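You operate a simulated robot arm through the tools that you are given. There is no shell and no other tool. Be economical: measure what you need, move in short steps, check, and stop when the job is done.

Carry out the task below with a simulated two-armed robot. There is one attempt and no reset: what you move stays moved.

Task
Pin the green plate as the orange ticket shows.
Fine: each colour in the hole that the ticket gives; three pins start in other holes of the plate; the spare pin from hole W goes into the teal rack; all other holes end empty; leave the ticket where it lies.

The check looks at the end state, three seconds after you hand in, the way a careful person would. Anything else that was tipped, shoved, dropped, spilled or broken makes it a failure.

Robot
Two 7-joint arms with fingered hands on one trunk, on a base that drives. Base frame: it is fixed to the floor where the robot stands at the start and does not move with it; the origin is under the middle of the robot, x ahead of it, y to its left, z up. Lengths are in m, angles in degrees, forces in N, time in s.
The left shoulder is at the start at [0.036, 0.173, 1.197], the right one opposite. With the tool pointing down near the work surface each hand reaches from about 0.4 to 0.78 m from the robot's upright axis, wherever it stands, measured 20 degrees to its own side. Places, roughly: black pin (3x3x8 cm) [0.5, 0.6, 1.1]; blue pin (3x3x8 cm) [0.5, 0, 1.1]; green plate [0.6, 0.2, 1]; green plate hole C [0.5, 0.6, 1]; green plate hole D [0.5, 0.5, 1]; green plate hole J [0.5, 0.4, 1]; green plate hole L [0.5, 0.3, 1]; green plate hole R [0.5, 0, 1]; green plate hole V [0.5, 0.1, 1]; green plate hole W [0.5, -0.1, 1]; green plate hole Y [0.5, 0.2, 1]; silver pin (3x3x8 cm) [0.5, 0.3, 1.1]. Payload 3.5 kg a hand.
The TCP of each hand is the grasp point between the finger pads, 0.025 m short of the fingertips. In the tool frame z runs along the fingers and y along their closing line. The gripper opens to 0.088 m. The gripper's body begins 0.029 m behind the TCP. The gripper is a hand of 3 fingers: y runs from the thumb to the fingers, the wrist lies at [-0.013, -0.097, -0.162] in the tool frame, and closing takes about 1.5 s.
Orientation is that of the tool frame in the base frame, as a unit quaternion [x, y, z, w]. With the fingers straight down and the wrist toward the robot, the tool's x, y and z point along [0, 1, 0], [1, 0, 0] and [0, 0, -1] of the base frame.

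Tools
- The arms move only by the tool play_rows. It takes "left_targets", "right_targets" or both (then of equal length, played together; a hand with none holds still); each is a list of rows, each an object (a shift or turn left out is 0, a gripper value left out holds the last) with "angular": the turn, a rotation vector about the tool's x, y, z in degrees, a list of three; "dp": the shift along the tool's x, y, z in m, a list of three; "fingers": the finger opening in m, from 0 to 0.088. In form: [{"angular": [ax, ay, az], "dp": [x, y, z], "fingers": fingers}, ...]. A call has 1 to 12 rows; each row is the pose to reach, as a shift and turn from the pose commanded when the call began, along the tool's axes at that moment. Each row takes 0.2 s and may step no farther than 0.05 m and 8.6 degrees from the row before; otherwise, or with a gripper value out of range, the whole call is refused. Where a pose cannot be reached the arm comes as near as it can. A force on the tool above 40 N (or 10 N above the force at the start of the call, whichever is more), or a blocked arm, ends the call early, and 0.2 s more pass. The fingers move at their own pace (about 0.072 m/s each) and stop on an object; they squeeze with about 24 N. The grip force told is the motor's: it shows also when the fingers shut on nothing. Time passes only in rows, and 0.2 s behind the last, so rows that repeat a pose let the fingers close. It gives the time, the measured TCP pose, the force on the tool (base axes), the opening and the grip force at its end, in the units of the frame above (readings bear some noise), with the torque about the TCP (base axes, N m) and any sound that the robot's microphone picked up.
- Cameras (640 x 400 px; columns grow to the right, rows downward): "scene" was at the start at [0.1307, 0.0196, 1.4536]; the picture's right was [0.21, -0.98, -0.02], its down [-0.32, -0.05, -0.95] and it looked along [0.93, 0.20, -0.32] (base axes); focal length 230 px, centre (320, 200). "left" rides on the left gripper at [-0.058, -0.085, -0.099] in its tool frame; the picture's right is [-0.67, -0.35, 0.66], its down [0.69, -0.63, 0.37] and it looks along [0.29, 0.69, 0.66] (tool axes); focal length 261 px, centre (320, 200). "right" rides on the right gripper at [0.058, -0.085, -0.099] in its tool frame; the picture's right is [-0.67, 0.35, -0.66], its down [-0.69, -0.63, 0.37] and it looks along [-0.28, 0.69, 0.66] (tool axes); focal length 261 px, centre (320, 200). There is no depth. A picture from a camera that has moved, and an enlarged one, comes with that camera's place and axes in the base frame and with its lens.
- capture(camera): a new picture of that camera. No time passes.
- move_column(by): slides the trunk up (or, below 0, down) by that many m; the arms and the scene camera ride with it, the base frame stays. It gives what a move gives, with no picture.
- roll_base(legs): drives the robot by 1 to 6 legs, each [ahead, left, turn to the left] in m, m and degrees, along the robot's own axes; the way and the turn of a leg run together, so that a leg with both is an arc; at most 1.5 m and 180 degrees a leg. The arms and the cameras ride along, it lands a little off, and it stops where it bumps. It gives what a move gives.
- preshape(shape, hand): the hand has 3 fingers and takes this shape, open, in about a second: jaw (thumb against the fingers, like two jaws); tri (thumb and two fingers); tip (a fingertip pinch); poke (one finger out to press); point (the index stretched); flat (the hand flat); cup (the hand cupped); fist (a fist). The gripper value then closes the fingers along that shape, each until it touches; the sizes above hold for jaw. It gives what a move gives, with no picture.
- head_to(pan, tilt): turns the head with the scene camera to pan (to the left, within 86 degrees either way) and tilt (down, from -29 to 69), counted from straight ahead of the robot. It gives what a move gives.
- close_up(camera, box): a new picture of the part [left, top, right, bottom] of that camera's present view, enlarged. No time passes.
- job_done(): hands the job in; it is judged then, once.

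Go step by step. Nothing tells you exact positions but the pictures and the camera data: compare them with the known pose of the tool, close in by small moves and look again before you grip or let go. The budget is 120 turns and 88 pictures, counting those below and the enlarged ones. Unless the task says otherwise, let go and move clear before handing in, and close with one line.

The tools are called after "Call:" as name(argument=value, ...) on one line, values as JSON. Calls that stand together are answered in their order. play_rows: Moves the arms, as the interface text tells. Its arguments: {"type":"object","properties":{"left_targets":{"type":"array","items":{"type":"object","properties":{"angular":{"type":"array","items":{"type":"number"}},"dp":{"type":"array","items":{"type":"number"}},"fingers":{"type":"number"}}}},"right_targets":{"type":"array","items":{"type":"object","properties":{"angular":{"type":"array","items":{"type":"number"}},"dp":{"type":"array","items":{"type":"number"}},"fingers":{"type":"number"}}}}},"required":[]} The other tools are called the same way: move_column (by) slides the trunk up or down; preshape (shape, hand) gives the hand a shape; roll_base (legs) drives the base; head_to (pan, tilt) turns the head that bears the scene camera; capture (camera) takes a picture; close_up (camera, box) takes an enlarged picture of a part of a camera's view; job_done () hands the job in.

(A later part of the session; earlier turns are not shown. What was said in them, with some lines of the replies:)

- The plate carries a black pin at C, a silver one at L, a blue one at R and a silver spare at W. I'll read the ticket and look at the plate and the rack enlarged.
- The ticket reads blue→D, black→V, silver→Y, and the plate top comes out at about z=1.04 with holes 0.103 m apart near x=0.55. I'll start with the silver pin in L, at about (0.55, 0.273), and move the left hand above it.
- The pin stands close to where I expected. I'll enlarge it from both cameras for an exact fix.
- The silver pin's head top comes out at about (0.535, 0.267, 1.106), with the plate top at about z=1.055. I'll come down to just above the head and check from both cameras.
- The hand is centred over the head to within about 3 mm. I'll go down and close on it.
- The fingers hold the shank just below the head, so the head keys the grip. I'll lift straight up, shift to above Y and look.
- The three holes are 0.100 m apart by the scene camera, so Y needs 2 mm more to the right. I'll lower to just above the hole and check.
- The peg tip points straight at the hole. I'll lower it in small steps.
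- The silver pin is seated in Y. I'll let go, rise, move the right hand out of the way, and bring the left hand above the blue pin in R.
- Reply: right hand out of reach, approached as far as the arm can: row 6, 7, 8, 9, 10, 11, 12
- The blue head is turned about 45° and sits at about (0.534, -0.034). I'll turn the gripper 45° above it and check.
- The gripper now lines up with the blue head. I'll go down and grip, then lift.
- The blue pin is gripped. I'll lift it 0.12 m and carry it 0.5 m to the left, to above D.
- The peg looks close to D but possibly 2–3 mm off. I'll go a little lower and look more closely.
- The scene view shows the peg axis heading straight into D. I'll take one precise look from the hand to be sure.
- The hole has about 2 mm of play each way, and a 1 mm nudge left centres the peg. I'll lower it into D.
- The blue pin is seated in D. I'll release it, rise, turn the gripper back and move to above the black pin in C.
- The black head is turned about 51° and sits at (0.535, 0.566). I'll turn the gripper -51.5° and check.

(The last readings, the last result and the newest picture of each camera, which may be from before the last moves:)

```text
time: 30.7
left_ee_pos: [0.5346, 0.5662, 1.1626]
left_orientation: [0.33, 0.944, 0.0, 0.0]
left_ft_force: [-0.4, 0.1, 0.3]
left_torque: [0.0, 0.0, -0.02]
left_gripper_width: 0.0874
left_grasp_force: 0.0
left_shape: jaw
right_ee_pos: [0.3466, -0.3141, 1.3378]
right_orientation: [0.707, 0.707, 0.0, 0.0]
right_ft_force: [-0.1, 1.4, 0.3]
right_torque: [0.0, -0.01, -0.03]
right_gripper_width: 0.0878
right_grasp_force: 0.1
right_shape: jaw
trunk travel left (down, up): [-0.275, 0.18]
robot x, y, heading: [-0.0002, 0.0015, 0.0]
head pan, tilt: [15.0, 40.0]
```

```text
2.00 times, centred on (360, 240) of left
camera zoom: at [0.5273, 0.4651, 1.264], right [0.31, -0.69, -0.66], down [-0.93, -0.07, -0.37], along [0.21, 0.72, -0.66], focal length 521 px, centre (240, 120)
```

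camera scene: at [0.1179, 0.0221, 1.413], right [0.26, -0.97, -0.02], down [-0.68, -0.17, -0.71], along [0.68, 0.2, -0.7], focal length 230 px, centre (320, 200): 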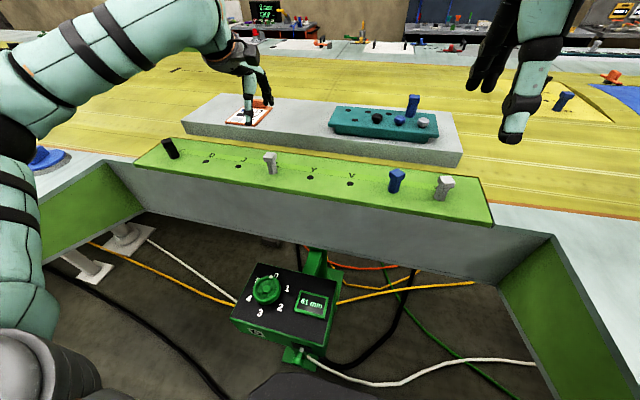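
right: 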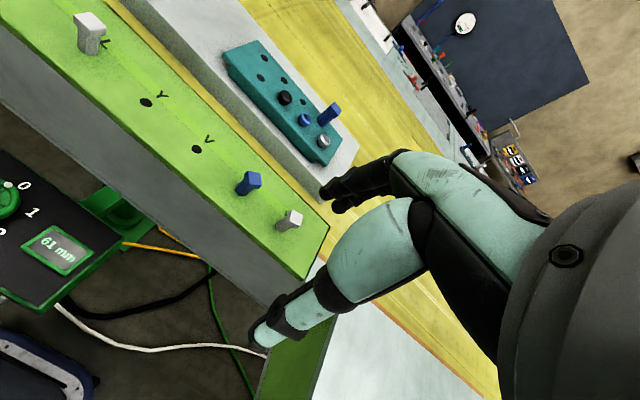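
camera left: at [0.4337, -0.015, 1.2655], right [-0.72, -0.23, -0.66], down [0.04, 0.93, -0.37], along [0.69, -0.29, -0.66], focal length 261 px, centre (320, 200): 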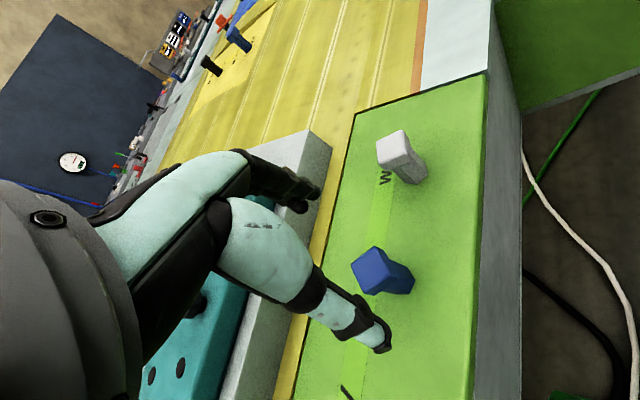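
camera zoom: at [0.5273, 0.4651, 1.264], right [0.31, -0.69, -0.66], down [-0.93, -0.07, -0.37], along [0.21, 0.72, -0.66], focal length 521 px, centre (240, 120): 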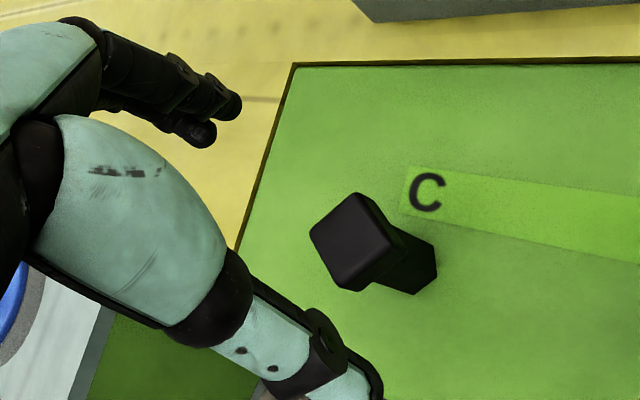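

It lines up. I'll go down and grip the black pin.

Call:
play_rows(left_targets=[{"dp": [0, 0, 0.025]}, {"dp": [0, 0, 0.05]}, {"dp": [0, 0, 0.069]}, {"dp": [0, 0, 0.069]}, {"dp": [0, 0, 0.069], "fingers": 0.0}, {"dp": [0, 0, 0.069]}, {"dp": [0, 0, 0.069]}, {"dp": [0, 0, 0.069]}, {"dp": [0, 0, 0.069]}, {"dp": [0, 0, 0.069]}, {"dp": [0, 0, 0.069]}, {"dp": [0, 0, 0.069]}])

Call:
close_up(camera="scene", box=[120, 80, 280, 200])

```text
time: 33.3
left_ee_pos: [0.5358, 0.5664, 1.0946]
left_orientation: [0.33, 0.944, 0.0, -0.001]
left_ft_force: [0.8, 0.4, 0.9]
left_torque: [0.01, 0.03, -0.01]
left_gripper_width: 0.0156
left_grasp_force: 24.5
left_shape: jaw
right_ee_pos: [0.3463, -0.3144, 1.3373]
right_orientation: [0.707, 0.707, 0.0, -0.001]
right_ft_force: [-0.8, -0.9, -0.2]
right_torque: [0.0, 0.01, 0.01]
right_gripper_width: 0.0876
right_grasp_force: 0.1
right_shape: jaw
trunk travel left (down, up): [-0.275, 0.18]
robot x, y, heading: [0.0017, -0.0015, 0.1]
head pan, tilt: [15.0, 40.0]
```

```text
3.33 times, centred on (200, 140) of scene
camera zoom: at [0.118, 0.0223, 1.4129], right [0.26, -0.97, -0.02], down [-0.69, -0.17, -0.71], along [0.68, 0.2, -0.7], focal length 765 px, centre (720, 400)
```

zoom: 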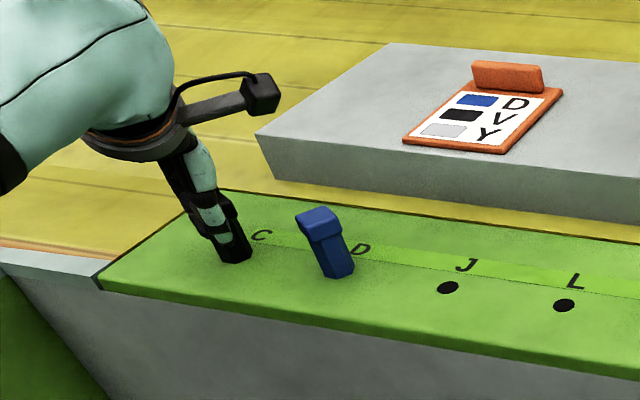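

The black pin is gripped. I'll lift it and carry it 0.5 m to the right, to above V.

Call:
play_rows(left_targets=[{"dp": [0, 0, -0.02]}, {"dp": [0, 0, -0.05]}, {"dp": [0, 0, -0.09]}, {"dp": [0, 0, -0.125]}, {"dp": [-0.02615, -0.03287, -0.125]}, {"dp": [-0.0523, -0.06574, -0.125]}, {"dp": [-0.07845, -0.09861, -0.125]}, {"dp": [-0.1046, -0.13148, -0.125]}, {"dp": [-0.13075, -0.16435, -0.125]}, {"dp": [-0.1569, -0.19722, -0.125]}, {"dp": [-0.18305, -0.23009, -0.125]}, {"dp": [-0.2092, -0.26296, -0.125]}])

Call:
play_rows(left_targets=[{"dp": [-0.02615, -0.03287, 0]}, {"dp": [-0.0523, -0.06574, 0]}, {"dp": [-0.07845, -0.09861, 0]}, {"dp": [-0.1021, -0.1283, 0]}, {"dp": [-0.1021, -0.1283, 0.04]}, {"dp": [-0.1021, -0.1283, 0.08]}, {"dp": [-0.1021, -0.1283, 0.085]}, {"dp": [-0.1021, -0.1283, 0.085]}])

Call:
close_up(camera="scene", box=[310, 120, 390, 200])

Call:
close_up(camera="left", box=[320, 200, 440, 300])

```text
time: 35.9
left_ee_pos: [0.5346, 0.2283, 1.2192]
left_orientation: [0.329, 0.944, 0.001, 0.0]
left_ft_force: [0.5, -0.1, -1.1]
left_torque: [0.01, 0.0, 0.02]
left_gripper_width: 0.0154
left_grasp_force: 24.4
left_shape: jaw
right_ee_pos: [0.3462, -0.3169, 1.3371]
right_orientation: [0.707, 0.707, 0.0, -0.001]
right_ft_force: [0.8, 0.1, -0.3]
right_torque: [-0.02, 0.01, 0.0]
right_gripper_width: 0.0879
right_grasp_force: 0.1
right_shape: jaw
trunk travel left (down, up): [-0.275, 0.18]
robot x, y, heading: [0.0012, -0.0006, -0.1]
head pan, tilt: [15.0, 40.0]
```

```text
time: 37.7
left_ee_pos: [0.5353, 0.0669, 1.1335]
left_orientation: [0.329, 0.944, -0.001, 0.0]
left_ft_force: [0.2, 0.7, -0.4]
left_torque: [0.01, 0.01, -0.02]
left_gripper_width: 0.0152
left_grasp_force: 23.8
left_shape: jaw
right_ee_pos: [0.3462, -0.3139, 1.3374]
right_orientation: [0.707, 0.707, -0.001, -0.001]
right_ft_force: [1.1, -0.3, 0.2]
right_torque: [0.0, -0.01, 0.0]
right_gripper_width: 0.0878
right_grasp_force: 0.1
right_shape: jaw
trunk travel left (down, up): [-0.275, 0.18]
robot x, y, heading: [0.0001, -0.0007, 0.2]
head pan, tilt: [15.0, 40.0]
```

```text
5.00 times, centred on (350, 160) of scene
camera zoom: at [0.1179, 0.0223, 1.4129], right [0.26, -0.97, -0.02], down [-0.69, -0.17, -0.71], along [0.68, 0.2, -0.7], focal length 1147 px, centre (170, 400)
```

zoom: 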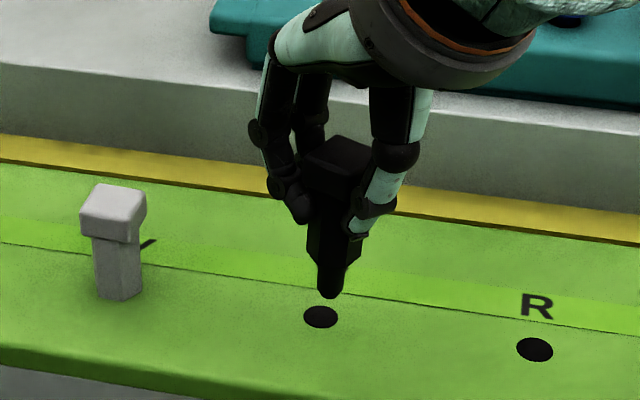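

```text
4.00 times, centred on (380, 250) of left
camera zoom: at [0.5273, -0.0351, 1.2347], right [0.31, -0.69, -0.66], down [-0.93, -0.07, -0.37], along [0.21, 0.72, -0.66], focal length 1043 px, centre (80, 0)
```

zoom: 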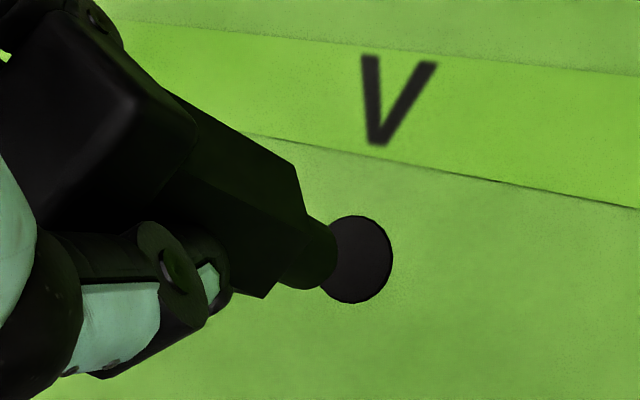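

The peg looks 2–3 mm short in +y and about 1.5 mm in +x. I'll nudge it, lower a little and look again.

Call:
play_rows(left_targets=[{"dp": [0, 0.0025, 0.005]}, {"dp": [0, 0.0025, 0.005]}, {"dp": [0, 0.0025, 0.005]}])

Call:
close_up(camera="scene", box=[330, 150, 370, 190])

Call:
close_up(camera="left", box=[350, 230, 430, 290])

```text
time: 38.5
left_ee_pos: [0.5372, 0.0683, 1.1285]
left_orientation: [0.33, 0.944, 0.0, 0.001]
left_ft_force: [0.4, 0.1, -1.5]
left_torque: [0.02, -0.03, -0.02]
left_gripper_width: 0.0151
left_grasp_force: 24.0
left_shape: jaw
right_ee_pos: [0.346, -0.314, 1.3378]
right_orientation: [0.707, 0.707, 0.0, -0.001]
right_ft_force: [-0.8, 0.1, -0.4]
right_torque: [0.02, -0.02, 0.03]
right_gripper_width: 0.0877
right_grasp_force: 0.0
right_shape: jaw
trunk travel left (down, up): [-0.275, 0.18]
robot x, y, heading: [0.0026, -0.0018, 0.1]
head pan, tilt: [15.0, 40.0]
```

```text
10.00 times, centred on (350, 170) of scene
camera zoom: at [0.118, 0.022, 1.4129], right [0.26, -0.97, -0.02], down [-0.69, -0.17, -0.71], along [0.68, 0.2, -0.7], focal length 2295 px, centre (20, 500)
```

zoom: 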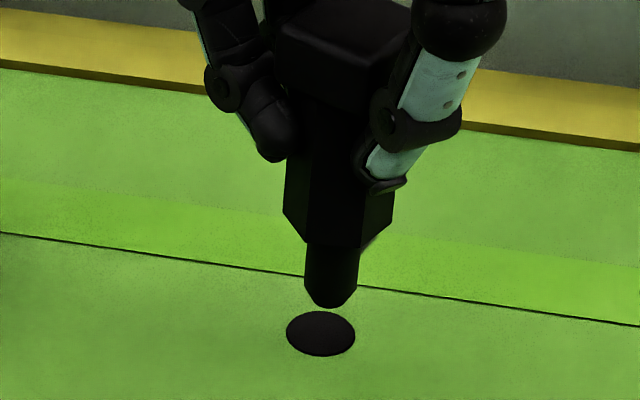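

```text
6.67 times, centred on (390, 260) of left
camera zoom: at [0.5289, -0.0331, 1.2299], right [0.31, -0.69, -0.66], down [-0.93, -0.07, -0.37], along [0.21, 0.72, -0.66], focal length 1738 px, centre (-147, -200)
```

zoom: 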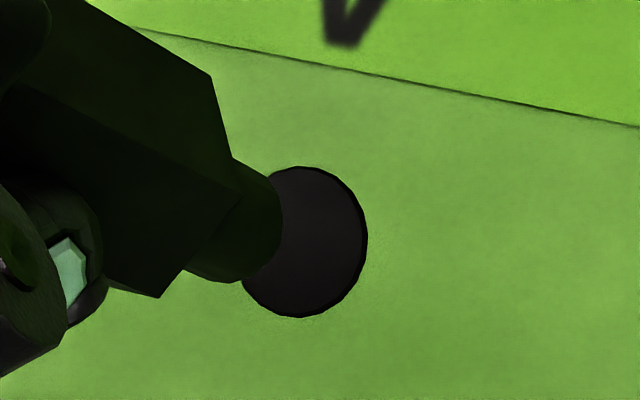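

It now looks aligned within 1 mm. I'll lower the black pin into V.

Call:
play_rows(left_targets=[{"dp": [0.0004, 0.0006, 0.006]}, {"dp": [0.0004, 0.0006, 0.013]}, {"dp": [0.0004, 0.0006, 0.02]}, {"dp": [0.0004, 0.0006, 0.027]}, {"dp": [0.0004, 0.0006, 0.032]}, {"dp": [0.0004, 0.0006, 0.0345]}, {"dp": [0.0004, 0.0006, 0.0345]}])

Call:
close_up(camera="scene", box=[310, 120, 390, 200])

```text
time: 40.1
left_ee_pos: [0.5374, 0.0686, 1.0944]
left_orientation: [0.331, 0.944, -0.001, 0.0]
left_ft_force: [-0.5, 0.3, -1.1]
left_torque: [0.0, 0.0, -0.05]
left_gripper_width: 0.015
left_grasp_force: 24.2
left_shape: jaw
right_ee_pos: [0.3454, -0.3144, 1.338]
right_orientation: [0.708, 0.707, -0.001, 0.0]
right_ft_force: [0.3, 0.2, 0.4]
right_torque: [-0.01, 0.02, 0.01]
right_gripper_width: 0.0877
right_grasp_force: 0.1
right_shape: jaw
trunk travel left (down, up): [-0.275, 0.18]
robot x, y, heading: [0.0012, -0.0011, -0.1]
head pan, tilt: [15.0, 40.0]
```

```text
5.00 times, centred on (350, 160) of scene
camera zoom: at [0.118, 0.022, 1.4129], right [0.26, -0.97, -0.02], down [-0.69, -0.17, -0.71], along [0.68, 0.2, -0.7], focal length 1147 px, centre (170, 400)
```

zoom: 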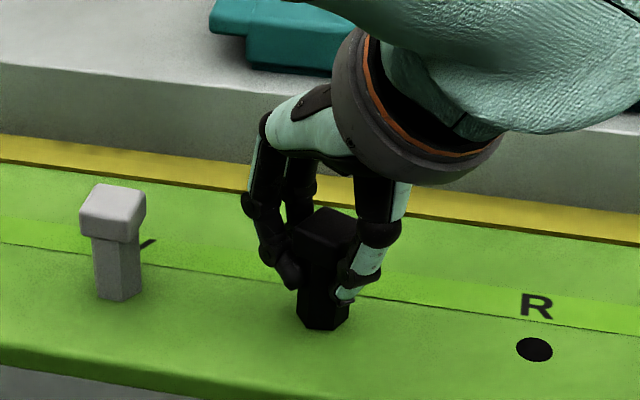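

The black pin is seated in V. I'll release it, rise, turn back to straight and go above the spare pin in W with the left hand.

Call:
play_rows(left_targets=[{"fingers": 0.088}, {"dp": [0, 0, 0]}, {"dp": [0, 0, 0]}, {"dp": [0, 0, 0]}, {"dp": [0, 0, 0]}, {"dp": [0, 0, 0]}, {"dp": [0, 0, -0.03]}, {"dp": [0, 0, -0.065]}, {"dp": [0, 0, -0.1]}, {"dp": [0, 0, -0.1], "angular": [0, 0, 8]}, {"dp": [0, 0, -0.1], "angular": [0, 0, 16]}, {"dp": [0, 0, -0.1], "angular": [0, 0, 24]}])

Call:
play_rows(left_targets=[{"angular": [0, 0, 8]}, {"angular": [0, 0, 16]}, {"angular": [0, 0, 24]}, {"angular": [0, 0, 27.5]}, {"angular": [0, 0, 27.5]}])

Call:
play_rows(left_targets=[{"dp": [-0.045, 0, 0]}, {"dp": [-0.09, 0, 0]}, {"dp": [-0.135, 0, 0]}, {"dp": [-0.18, 0, 0]}, {"dp": [-0.203, 0, 0.03]}, {"dp": [-0.203, 0, 0.03]}])

Call:
close_up(camera="left", box=[200, 140, 520, 340])

Call:
capture(camera="scene")

```text
time: 42.7
left_ee_pos: [0.5367, 0.07, 1.1964]
left_orientation: [0.52, 0.854, 0.0, 0.0]
left_ft_force: [0.8, 0.7, -0.9]
left_torque: [0.0, -0.01, 0.01]
left_gripper_width: 0.0878
left_grasp_force: 0.1
left_shape: jaw
right_ee_pos: [0.3443, -0.314, 1.3376]
right_orientation: [0.706, 0.708, -0.001, 0.0]
right_ft_force: [0.0, 0.7, 0.1]
right_torque: [-0.02, -0.01, -0.02]
right_gripper_width: 0.0878
right_grasp_force: 0.0
right_shape: jaw
trunk travel left (down, up): [-0.275, 0.18]
robot x, y, heading: [0.0025, -0.0029, -0.3]
head pan, tilt: [15.0, 40.0]
```

```text
time: 43.9
left_ee_pos: [0.5365, 0.0693, 1.1942]
left_orientation: [0.708, 0.706, 0.0, 0.0]
left_ft_force: [0.2, 0.0, -0.7]
left_torque: [-0.01, 0.02, 0.02]
left_gripper_width: 0.0875
left_grasp_force: 0.1
left_shape: jaw
right_ee_pos: [0.3458, -0.3148, 1.3378]
right_orientation: [0.707, 0.707, -0.002, -0.001]
right_ft_force: [0.0, 0.0, -0.5]
right_torque: [-0.06, -0.04, 0.01]
right_gripper_width: 0.0879
right_grasp_force: 0.0
right_shape: jaw
trunk travel left (down, up): [-0.275, 0.18]
robot x, y, heading: [-0.0001, 0.0004, 0.1]
head pan, tilt: [15.0, 40.0]
```

```text
time: 45.3
left_ee_pos: [0.5357, -0.1325, 1.165]
left_orientation: [0.707, 0.707, 0.0, 0.0]
left_ft_force: [-0.5, 0.2, -0.1]
left_torque: [0.0, 0.0, -0.01]
left_gripper_width: 0.0876
left_grasp_force: 0.1
left_shape: jaw
right_ee_pos: [0.3455, -0.3134, 1.3374]
right_orientation: [0.707, 0.707, -0.001, -0.001]
right_ft_force: [0.0, 0.3, 0.1]
right_torque: [0.0, 0.02, 0.0]
right_gripper_width: 0.0878
right_grasp_force: 0.1
right_shape: jaw
trunk travel left (down, up): [-0.275, 0.18]
robot x, y, heading: [0.0015, -0.0013, -0.0]
head pan, tilt: [15.0, 40.0]
```

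```text
2.00 times, centred on (360, 240) of left
camera zoom: at [0.4508, -0.1899, 1.2666], right [-0.35, -0.67, -0.66], down [-0.63, 0.69, -0.37], along [0.69, 0.28, -0.66], focal length 521 px, centre (240, 120)
```

zoom: 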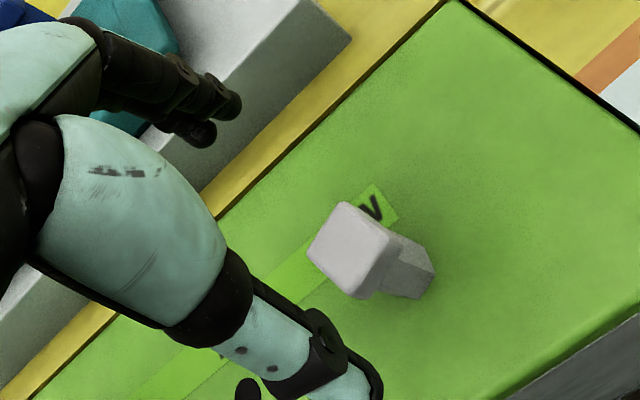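

```text
47 pictures are left
camera scene: at [0.1177, 0.0228, 1.413], right [0.26, -0.97, -0.02], down [-0.68, -0.17, -0.71], along [0.68, 0.2, -0.7], focal length 230 px, centre (320, 200)
```

scene: 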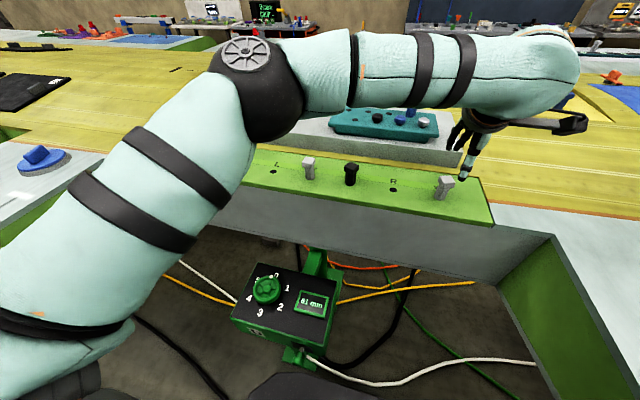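

The spare's head is turned about 15°. I'll turn the gripper -14°, go down and grip it.

Call:
play_rows(left_targets=[{"angular": [0, 0, -7]}, {"angular": [0, 0, -14]}, {"angular": [0, 0, -14], "dp": [0, 0.001, 0.03]}, {"angular": [0, 0, -14], "dp": [0, 0.001, 0.055]}, {"angular": [0, 0, -14], "dp": [0, 0.001, 0.0715]}, {"angular": [0, 0, -14], "dp": [0, 0.001, 0.0715]}, {"angular": [0, 0, -14], "dp": [0, 0.001, 0.0715], "fingers": 0.0}, {"angular": [0, 0, -14], "dp": [0, 0.001, 0.0715]}, {"angular": [0, 0, -14], "dp": [0, 0.001, 0.0715]}, {"angular": [0, 0, -14], "dp": [0, 0.001, 0.0715]}, {"angular": [0, 0, -14], "dp": [0, 0.001, 0.0715]}, {"angular": [0, 0, -14], "dp": [0, 0.001, 0.0715]}])

Call:
play_rows(left_targets=[{"dp": [0, 0, 0]}, {"dp": [0, 0, 0]}])

Call:
close_up(camera="left", box=[200, 140, 520, 340])

```text
time: 47.9
left_ee_pos: [0.5385, -0.1325, 1.0909]
left_orientation: [0.616, 0.788, 0.0, 0.0]
left_ft_force: [-0.8, -0.3, 0.3]
left_torque: [-0.01, 0.02, -0.01]
left_gripper_width: 0.0159
left_grasp_force: 24.3
left_shape: jaw
right_ee_pos: [0.3462, -0.3148, 1.3372]
right_orientation: [0.707, 0.707, 0.0, -0.001]
right_ft_force: [-0.8, 0.1, 0.4]
right_torque: [0.01, -0.02, -0.01]
right_gripper_width: 0.0876
right_grasp_force: 0.1
right_shape: jaw
trunk travel left (down, up): [-0.275, 0.18]
robot x, y, heading: [-0.0006, 0.0028, -0.2]
head pan, tilt: [15.0, 40.0]
```

```text
time: 48.5
left_ee_pos: [0.5381, -0.1333, 1.0925]
left_orientation: [0.616, 0.788, 0.0, 0.0]
left_ft_force: [-0.4, -0.4, 0.4]
left_torque: [0.03, 0.02, -0.03]
left_gripper_width: 0.0158
left_grasp_force: 24.4
left_shape: jaw
right_ee_pos: [0.3468, -0.3151, 1.3375]
right_orientation: [0.707, 0.708, -0.001, -0.001]
right_ft_force: [0.0, 0.0, 0.1]
right_torque: [-0.03, 0.01, -0.02]
right_gripper_width: 0.0876
right_grasp_force: 0.0
right_shape: jaw
trunk travel left (down, up): [-0.275, 0.18]
robot x, y, heading: [-0.0016, 0.0004, 0.2]
head pan, tilt: [15.0, 40.0]
```

```text
2.00 times, centred on (360, 240) of left
camera zoom: at [0.4698, -0.2095, 1.1934], right [-0.18, -0.73, -0.66], down [-0.78, 0.51, -0.37], along [0.6, 0.44, -0.66], focal length 521 px, centre (240, 120)
```

zoom: 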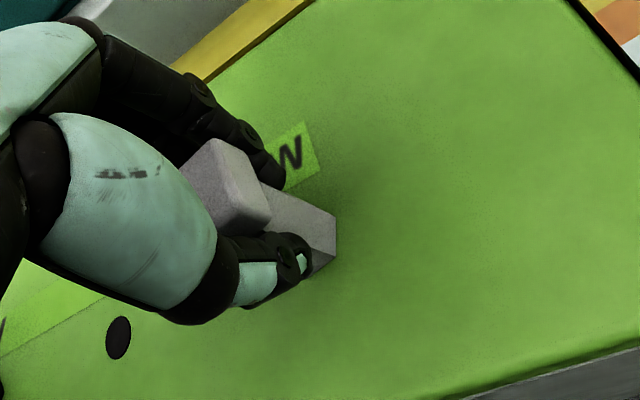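

The spare is gripped. I'll lift it well clear and bring it near the rack's empty front-left hole, at about (0.71, 0.087).

Call:
play_rows(left_targets=[{"dp": [0, 0, -0.02]}, {"dp": [0, 0, -0.06]}, {"dp": [0, 0, -0.1]}, {"dp": [0, 0, -0.14]}, {"dp": [0, 0, -0.18]}, {"dp": [0.0307, 0.0283, -0.18]}, {"dp": [0.0615, 0.0565, -0.18]}, {"dp": [0.0922, 0.0848, -0.18]}, {"dp": [0.1229, 0.113, -0.18]}, {"dp": [0.1537, 0.1413, -0.18]}, {"dp": [0.1844, 0.1696, -0.18]}, {"dp": [0.1844, 0.1696, -0.18]}])

Call:
capture(camera="left")

Call:
capture(camera="scene")

```text
time: 51.1
left_ee_pos: [0.6586, 0.0862, 1.2731]
left_orientation: [0.616, 0.788, 0.0, 0.001]
left_ft_force: [0.5, -0.7, -0.7]
left_torque: [0.03, 0.0, -0.01]
left_gripper_width: 0.0159
left_grasp_force: 23.5
left_shape: jaw
right_ee_pos: [0.3457, -0.3147, 1.3371]
right_orientation: [0.707, 0.707, -0.001, -0.001]
right_ft_force: [-0.6, 0.2, 0.2]
right_torque: [-0.03, 0.02, -0.03]
right_gripper_width: 0.0881
right_grasp_force: 0.0
right_shape: jaw
trunk travel left (down, up): [-0.275, 0.18]
robot x, y, heading: [-0.0033, -0.0017, -0.1]
head pan, tilt: [15.0, 40.0]
```

```text
45 pictures are left
camera left: at [0.5892, 0.0108, 1.3742], right [-0.18, -0.73, -0.66], down [-0.78, 0.51, -0.37], along [0.6, 0.45, -0.66], focal length 261 px, centre (320, 200)
```

left: 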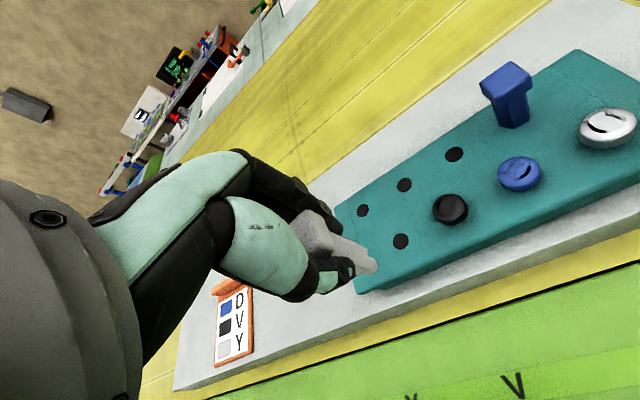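

```text
44 pictures are left
camera scene: at [0.118, 0.0216, 1.4129], right [0.26, -0.97, -0.02], down [-0.69, -0.17, -0.71], along [0.68, 0.2, -0.7], focal length 230 px, centre (320, 200)
```

scene: 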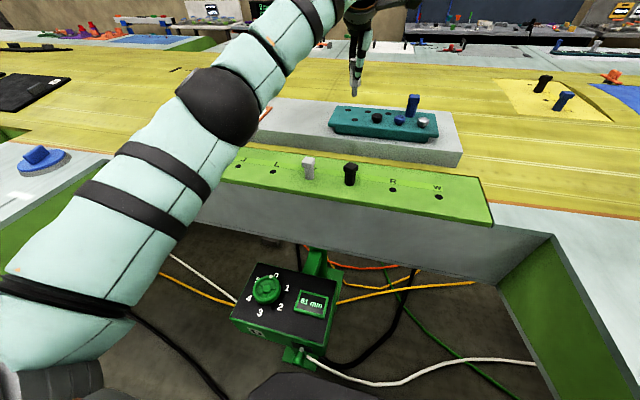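

The front-left rack hole comes out at about (0.698, 0.087) with the rack top at about z=1.135. I'll enlarge to check it.

Call:
close_up(camera="left", box=[320, 160, 480, 280])

Call:
close_up(camera="scene", box=[320, 80, 440, 155])

```text
3.33 times, centred on (400, 220) of left
camera zoom: at [0.5892, 0.0108, 1.3742], right [-0.18, -0.73, -0.66], down [-0.78, 0.51, -0.37], along [0.6, 0.45, -0.66], focal length 869 px, centre (53, 133)
```

zoom: 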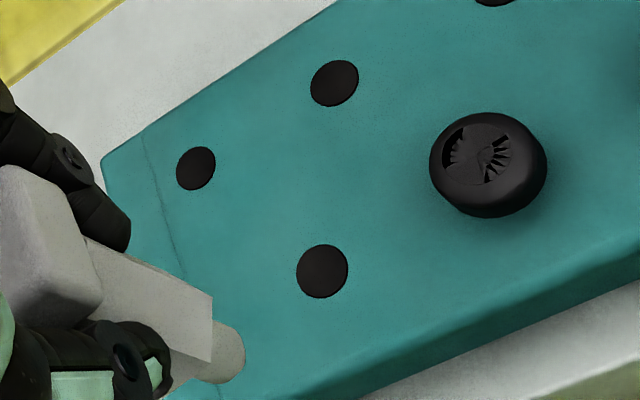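

```text
5.33 times, centred on (380, 118) of scene
camera zoom: at [0.118, 0.0216, 1.4129], right [0.26, -0.97, -0.02], down [-0.69, -0.17, -0.71], along [0.68, 0.2, -0.7], focal length 1224 px, centre (0, 640)
```

zoom: 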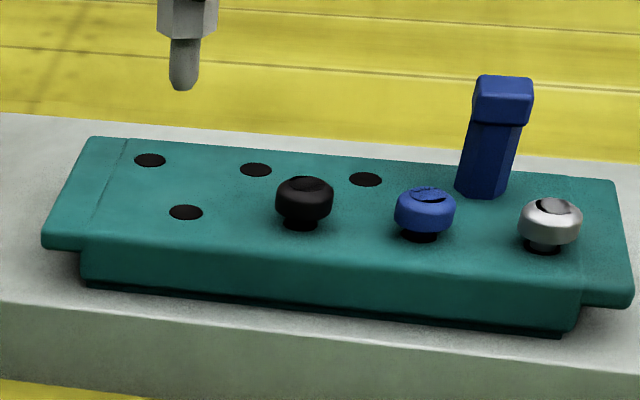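

I'll move over the front-left hole and lower until the tip is about 1.5 cm above it.

Call:
play_rows(left_targets=[{"dp": [-0.0047, 0.0189, 0]}, {"dp": [-0.0094, 0.0378, 0]}, {"dp": [-0.0094, 0.0378, 0.025]}, {"dp": [-0.0094, 0.0378, 0.045]}, {"dp": [-0.0094, 0.0378, 0.057]}, {"dp": [-0.0094, 0.0378, 0.057]}, {"dp": [-0.0094, 0.0378, 0.057]}])

Call:
close_up(camera="left", box=[320, 210, 440, 300])

Call:
close_up(camera="scene", box=[325, 85, 385, 130])

```text
time: 52.7
left_ee_pos: [0.6961, 0.0861, 1.2168]
left_orientation: [0.616, 0.788, 0.0, 0.0]
left_ft_force: [0.0, -1.2, -0.9]
left_torque: [0.0, -0.04, 0.0]
left_gripper_width: 0.0157
left_grasp_force: 23.9
left_shape: jaw
left hand out of reach, approached as far as the arm can: row 2, 3
right_ee_pos: [0.3458, -0.3154, 1.3376]
right_orientation: [0.708, 0.707, -0.001, -0.001]
right_ft_force: [0.1, -0.3, 0.4]
right_torque: [-0.01, -0.04, 0.0]
right_gripper_width: 0.0875
right_grasp_force: 0.0
right_shape: jaw
trunk travel left (down, up): [-0.275, 0.18]
robot x, y, heading: [0.0, -0.0017, -0.0]
head pan, tilt: [15.0, 40.0]
```

```text
4.44 times, centred on (380, 255) of left
camera zoom: at [0.6283, 0.0103, 1.3171], right [-0.18, -0.73, -0.66], down [-0.78, 0.51, -0.37], along [0.6, 0.45, -0.66], focal length 1158 px, centre (53, -44)
```

zoom: 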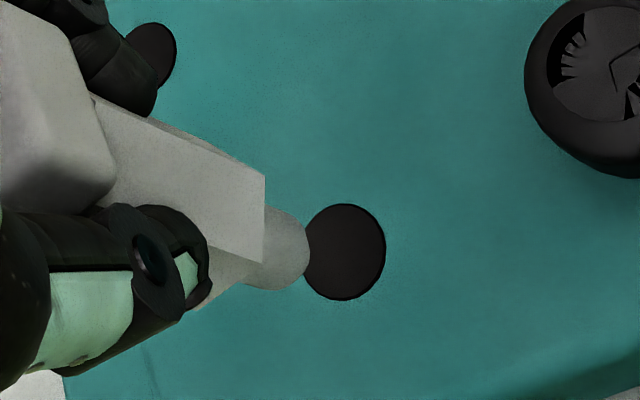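

```text
8.89 times, centred on (355, 108) of scene
camera zoom: at [0.1179, 0.0214, 1.4129], right [0.26, -0.97, -0.02], down [-0.69, -0.17, -0.71], along [0.68, 0.2, -0.7], focal length 2040 px, centre (9, 1022)
```

zoom: 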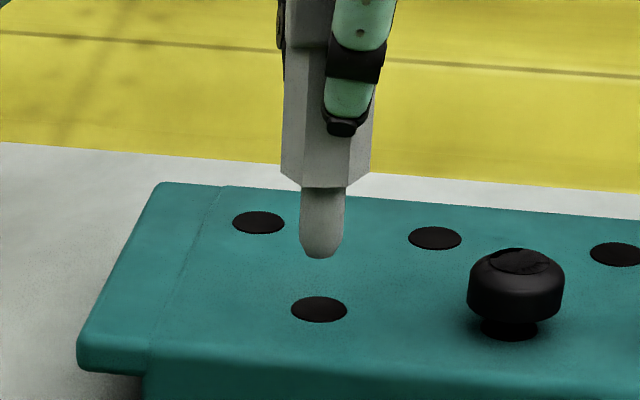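

The peg needs about +2.5 mm in x and -1.5 mm in y. I'll correct, lower 10 mm and recheck.

Call:
play_rows(left_targets=[{"dp": [-0.0021, 0.0021, 0]}, {"dp": [-0.0021, 0.0021, 0.01]}, {"dp": [-0.0021, 0.0021, 0.01]}, {"dp": [-0.0021, 0.0021, 0.01]}])

Call:
close_up(camera="left", box=[320, 210, 440, 300])

Call:
close_up(camera="scene", box=[325, 85, 385, 130])

```text
time: 53.7
left_ee_pos: [0.6984, 0.0853, 1.2061]
left_orientation: [0.616, 0.788, 0.001, 0.0]
left_ft_force: [-0.1, 0.4, -0.9]
left_torque: [0.0, 0.03, 0.01]
left_gripper_width: 0.0158
left_grasp_force: 23.9
left_shape: jaw
right_ee_pos: [0.3466, -0.3139, 1.3369]
right_orientation: [0.707, 0.707, -0.002, -0.001]
right_ft_force: [-0.1, -0.1, 0.2]
right_torque: [-0.02, 0.04, 0.0]
right_gripper_width: 0.0877
right_grasp_force: 0.0
right_shape: jaw
trunk travel left (down, up): [-0.275, 0.18]
robot x, y, heading: [0.0024, 0.0018, 0.0]
head pan, tilt: [15.0, 40.0]
```

```text
4.44 times, centred on (380, 255) of left
camera zoom: at [0.63, 0.0088, 1.3071], right [-0.18, -0.73, -0.66], down [-0.78, 0.51, -0.37], along [0.6, 0.45, -0.66], focal length 1158 px, centre (53, -44)
```

zoom: 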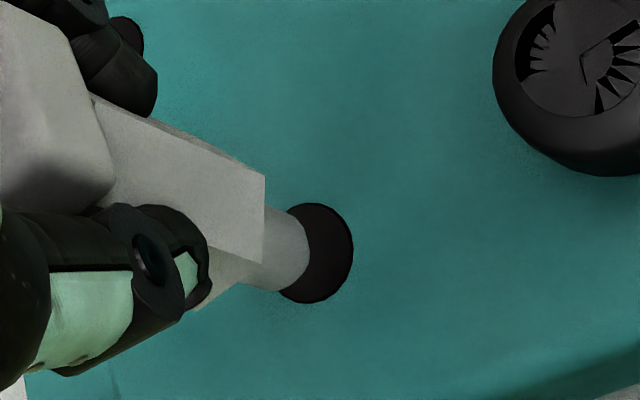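

```text
8.89 times, centred on (355, 108) of scene
camera zoom: at [0.1177, 0.0215, 1.413], right [0.26, -0.97, -0.02], down [-0.69, -0.17, -0.71], along [0.68, 0.2, -0.7], focal length 2040 px, centre (9, 1022)
```

zoom: 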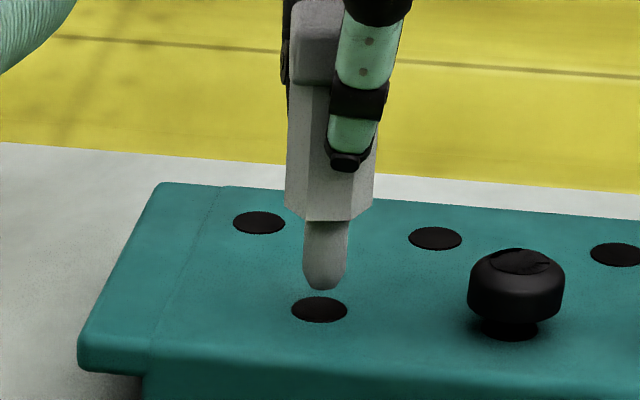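

It's aligned within 1 mm. I'll lower it into the rack in small steps.

Call:
play_rows(left_targets=[{"dp": [0, 0.0006, 0.006]}, {"dp": [0, 0.0006, 0.012]}, {"dp": [0, 0.0006, 0.018]}, {"dp": [0, 0.0006, 0.023]}, {"dp": [0, 0.0006, 0.028]}, {"dp": [0, 0.0006, 0.032]}, {"dp": [0, 0.0006, 0.032]}])

Call:
close_up(camera="scene", box=[325, 85, 385, 130])

Call:
close_up(camera="left", box=[320, 210, 440, 300])

```text
time: 55.3
left_ee_pos: [0.7002, 0.0851, 1.1747]
left_orientation: [0.615, 0.788, 0.0, 0.0]
left_ft_force: [0.2, -0.4, -1.0]
left_torque: [0.04, 0.0, -0.03]
left_gripper_width: 0.0158
left_grasp_force: 24.0
left_shape: jaw
right_ee_pos: [0.346, -0.3141, 1.337]
right_orientation: [0.707, 0.707, -0.001, -0.001]
right_ft_force: [0.8, 0.3, -0.8]
right_torque: [0.0, 0.03, 0.02]
right_gripper_width: 0.0878
right_grasp_force: 0.0
right_shape: jaw
trunk travel left (down, up): [-0.275, 0.18]
robot x, y, heading: [0.0006, -0.002, 0.2]
head pan, tilt: [15.0, 40.0]
```

```text
8.89 times, centred on (355, 108) of scene
camera zoom: at [0.118, 0.022, 1.4129], right [0.26, -0.97, -0.02], down [-0.69, -0.17, -0.71], along [0.68, 0.2, -0.7], focal length 2040 px, centre (9, 1022)
```

zoom: 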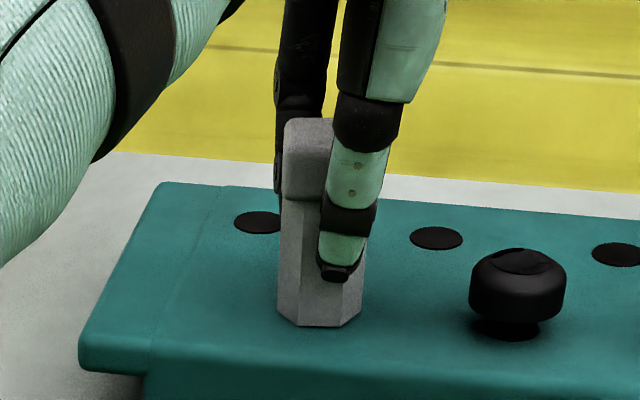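

```text
4.44 times, centred on (380, 255) of left
camera zoom: at [0.6312, 0.0092, 1.275], right [-0.18, -0.73, -0.66], down [-0.78, 0.51, -0.37], along [0.6, 0.45, -0.66], focal length 1158 px, centre (53, -44)
```

zoom: 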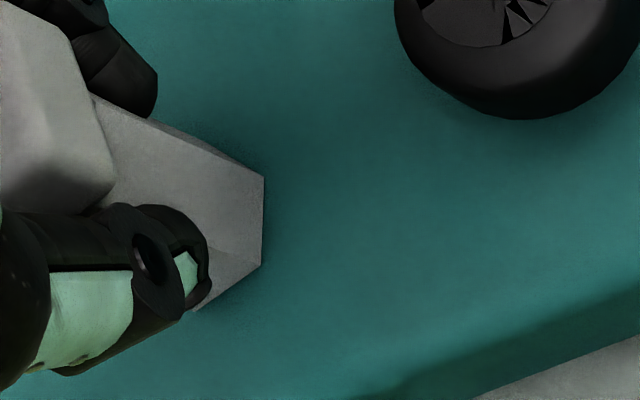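

It's almost seated. I'll press down the last 2–3 mm gently, then release and rise straight up.

Call:
play_rows(left_targets=[{"dp": [0, 0, 0.001]}, {"dp": [0, 0, 0.002]}, {"dp": [0, 0, 0.003]}, {"dp": [0, 0, 0.003]}])

Call:
play_rows(left_targets=[{"fingers": 0.088}, {"dp": [0, 0, 0]}, {"dp": [0, 0, 0]}, {"dp": [0, 0, 0]}, {"dp": [0, 0, 0]}, {"dp": [0, 0, 0]}, {"dp": [0, 0, 0]}])

Call:
close_up(camera="scene", box=[325, 85, 385, 130])

```text
time: 56.3
left_ee_pos: [0.6979, 0.0845, 1.1725]
left_orientation: [0.615, 0.788, 0.0, 0.001]
left_ft_force: [2.5, -0.7, 10.2]
left_torque: [0.07, -0.1, 0.0]
left_gripper_width: 0.0161
left_grasp_force: 23.7
left_shape: jaw
right_ee_pos: [0.3445, -0.3145, 1.3386]
right_orientation: [0.707, 0.707, 0.001, 0.0]
right_ft_force: [-0.5, -0.2, 0.1]
right_torque: [0.0, -0.01, -0.01]
right_gripper_width: 0.0877
right_grasp_force: 0.0
right_shape: jaw
trunk travel left (down, up): [-0.275, 0.18]
robot x, y, heading: [-0.0024, -0.0019, 0.2]
head pan, tilt: [15.0, 40.0]
```

```text
time: 57.9
left_ee_pos: [0.7001, 0.0847, 1.1714]
left_orientation: [0.616, 0.788, 0.0, 0.0]
left_ft_force: [1.0, 0.7, 0.6]
left_torque: [0.01, -0.02, -0.02]
left_gripper_width: 0.0872
left_grasp_force: 0.3
left_shape: jaw
right_ee_pos: [0.3459, -0.3155, 1.3382]
right_orientation: [0.707, 0.707, -0.001, -0.001]
right_ft_force: [-0.1, 0.8, -0.3]
right_torque: [0.0, 0.0, 0.0]
right_gripper_width: 0.088
right_grasp_force: 0.0
right_shape: jaw
trunk travel left (down, up): [-0.275, 0.18]
robot x, y, heading: [-0.0016, -0.0009, -0.1]
head pan, tilt: [15.0, 40.0]
```

```text
8.89 times, centred on (355, 108) of scene
camera zoom: at [0.1181, 0.022, 1.4129], right [0.26, -0.97, -0.02], down [-0.69, -0.17, -0.71], along [0.68, 0.2, -0.7], focal length 2040 px, centre (9, 1022)
```

zoom: 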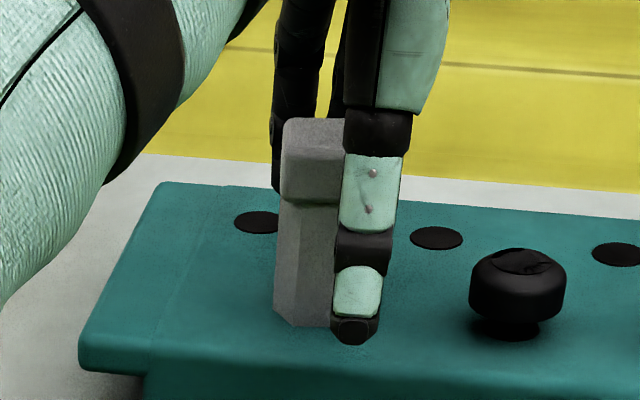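

It's seated, with contact felt at the bottom, and released. I'll rise, draw back, and then check everything.

Call:
play_rows(left_targets=[{"dp": [0, 0, -0.02]}, {"dp": [0, 0, -0.045]}, {"dp": [0, 0, -0.065]}, {"dp": [0.006, -0.024, -0.08]}, {"dp": [0.015, -0.06, -0.1]}, {"dp": [0.03, -0.1, -0.12]}, {"dp": [0.06, -0.13, -0.14]}, {"dp": [0.1, -0.15, -0.15]}, {"dp": [0.14, -0.17, -0.15]}, {"dp": [0.18, -0.19, -0.15]}, {"dp": [0.22, -0.21, -0.15]}, {"dp": [0.22, -0.21, -0.15]}])

Call:
capture(camera="scene")

Call:
close_up(camera="scene", box=[300, 80, 500, 220])

Call:
capture(camera="left")

```text
time: 60.5
left_ee_pos: [0.5914, 0.2568, 1.4532]
left_orientation: [0.615, 0.789, -0.001, 0.001]
left_ft_force: [-0.3, -0.4, 0.8]
left_torque: [-0.01, -0.02, 0.03]
left_gripper_width: 0.0879
left_grasp_force: 0.0
left_shape: jaw
left hand out of reach, approached as far as the arm can: row 3, 4, 5, 6, 7, 8, 9, 10, 11, 12
right_ee_pos: [0.3446, -0.313, 1.3391]
right_orientation: [0.707, 0.707, 0.0, 0.0]
right_ft_force: [0.8, 0.2, 0.9]
right_torque: [-0.01, -0.02, 0.01]
right_gripper_width: 0.0875
right_grasp_force: 0.1
right_shape: jaw
trunk travel left (down, up): [-0.275, 0.18]
robot x, y, heading: [0.0019, 0.0, 0.1]
head pan, tilt: [15.0, 40.0]
```

```text
34 pictures are left
camera scene: at [0.1162, 0.0246, 1.4131], right [0.26, -0.97, -0.02], down [-0.68, -0.17, -0.71], along [0.68, 0.2, -0.7], focal length 230 px, centre (320, 200)
```

scene: 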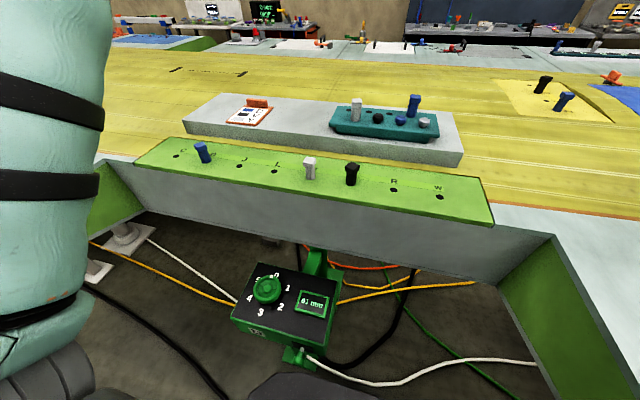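

```text
2.86 times, centred on (400, 150) of scene
camera zoom: at [0.1162, 0.0246, 1.4131], right [0.26, -0.97, -0.02], down [-0.68, -0.17, -0.71], along [0.68, 0.2, -0.7], focal length 656 px, centre (91, 343)
```

zoom: 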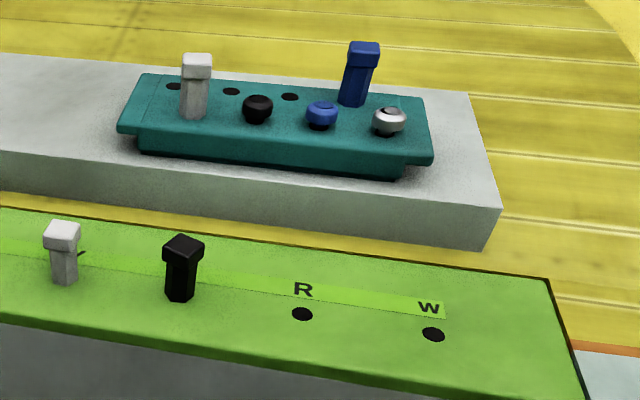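

```text
32 pictures are left
camera left: at [0.5234, 0.1803, 1.5526], right [-0.18, -0.74, -0.65], down [-0.78, 0.51, -0.37], along [0.6, 0.44, -0.66], focal length 261 px, centre (320, 200)
```

left: 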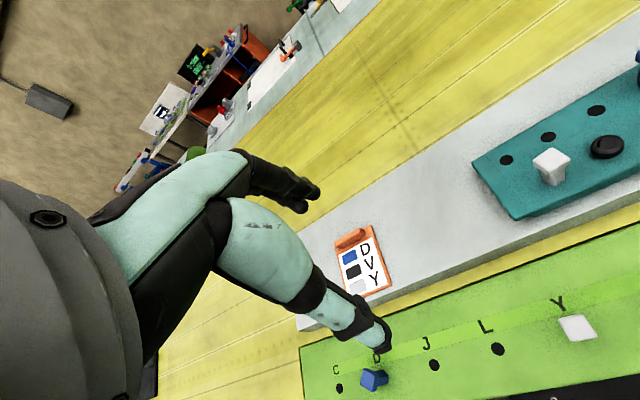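

Blue is in D, silver in Y, black in V and the spare in the rack. C, J, L, R and W are empty, the ticket hasn't moved, and both hands are clear. I'm handing in.

Call:
job_done()

```text
The job is handed in.
```

The plate is pinned as the ticket shows (blue in D, black in V, silver in Y), and the spare from W is in the teal rack's front-left hole.
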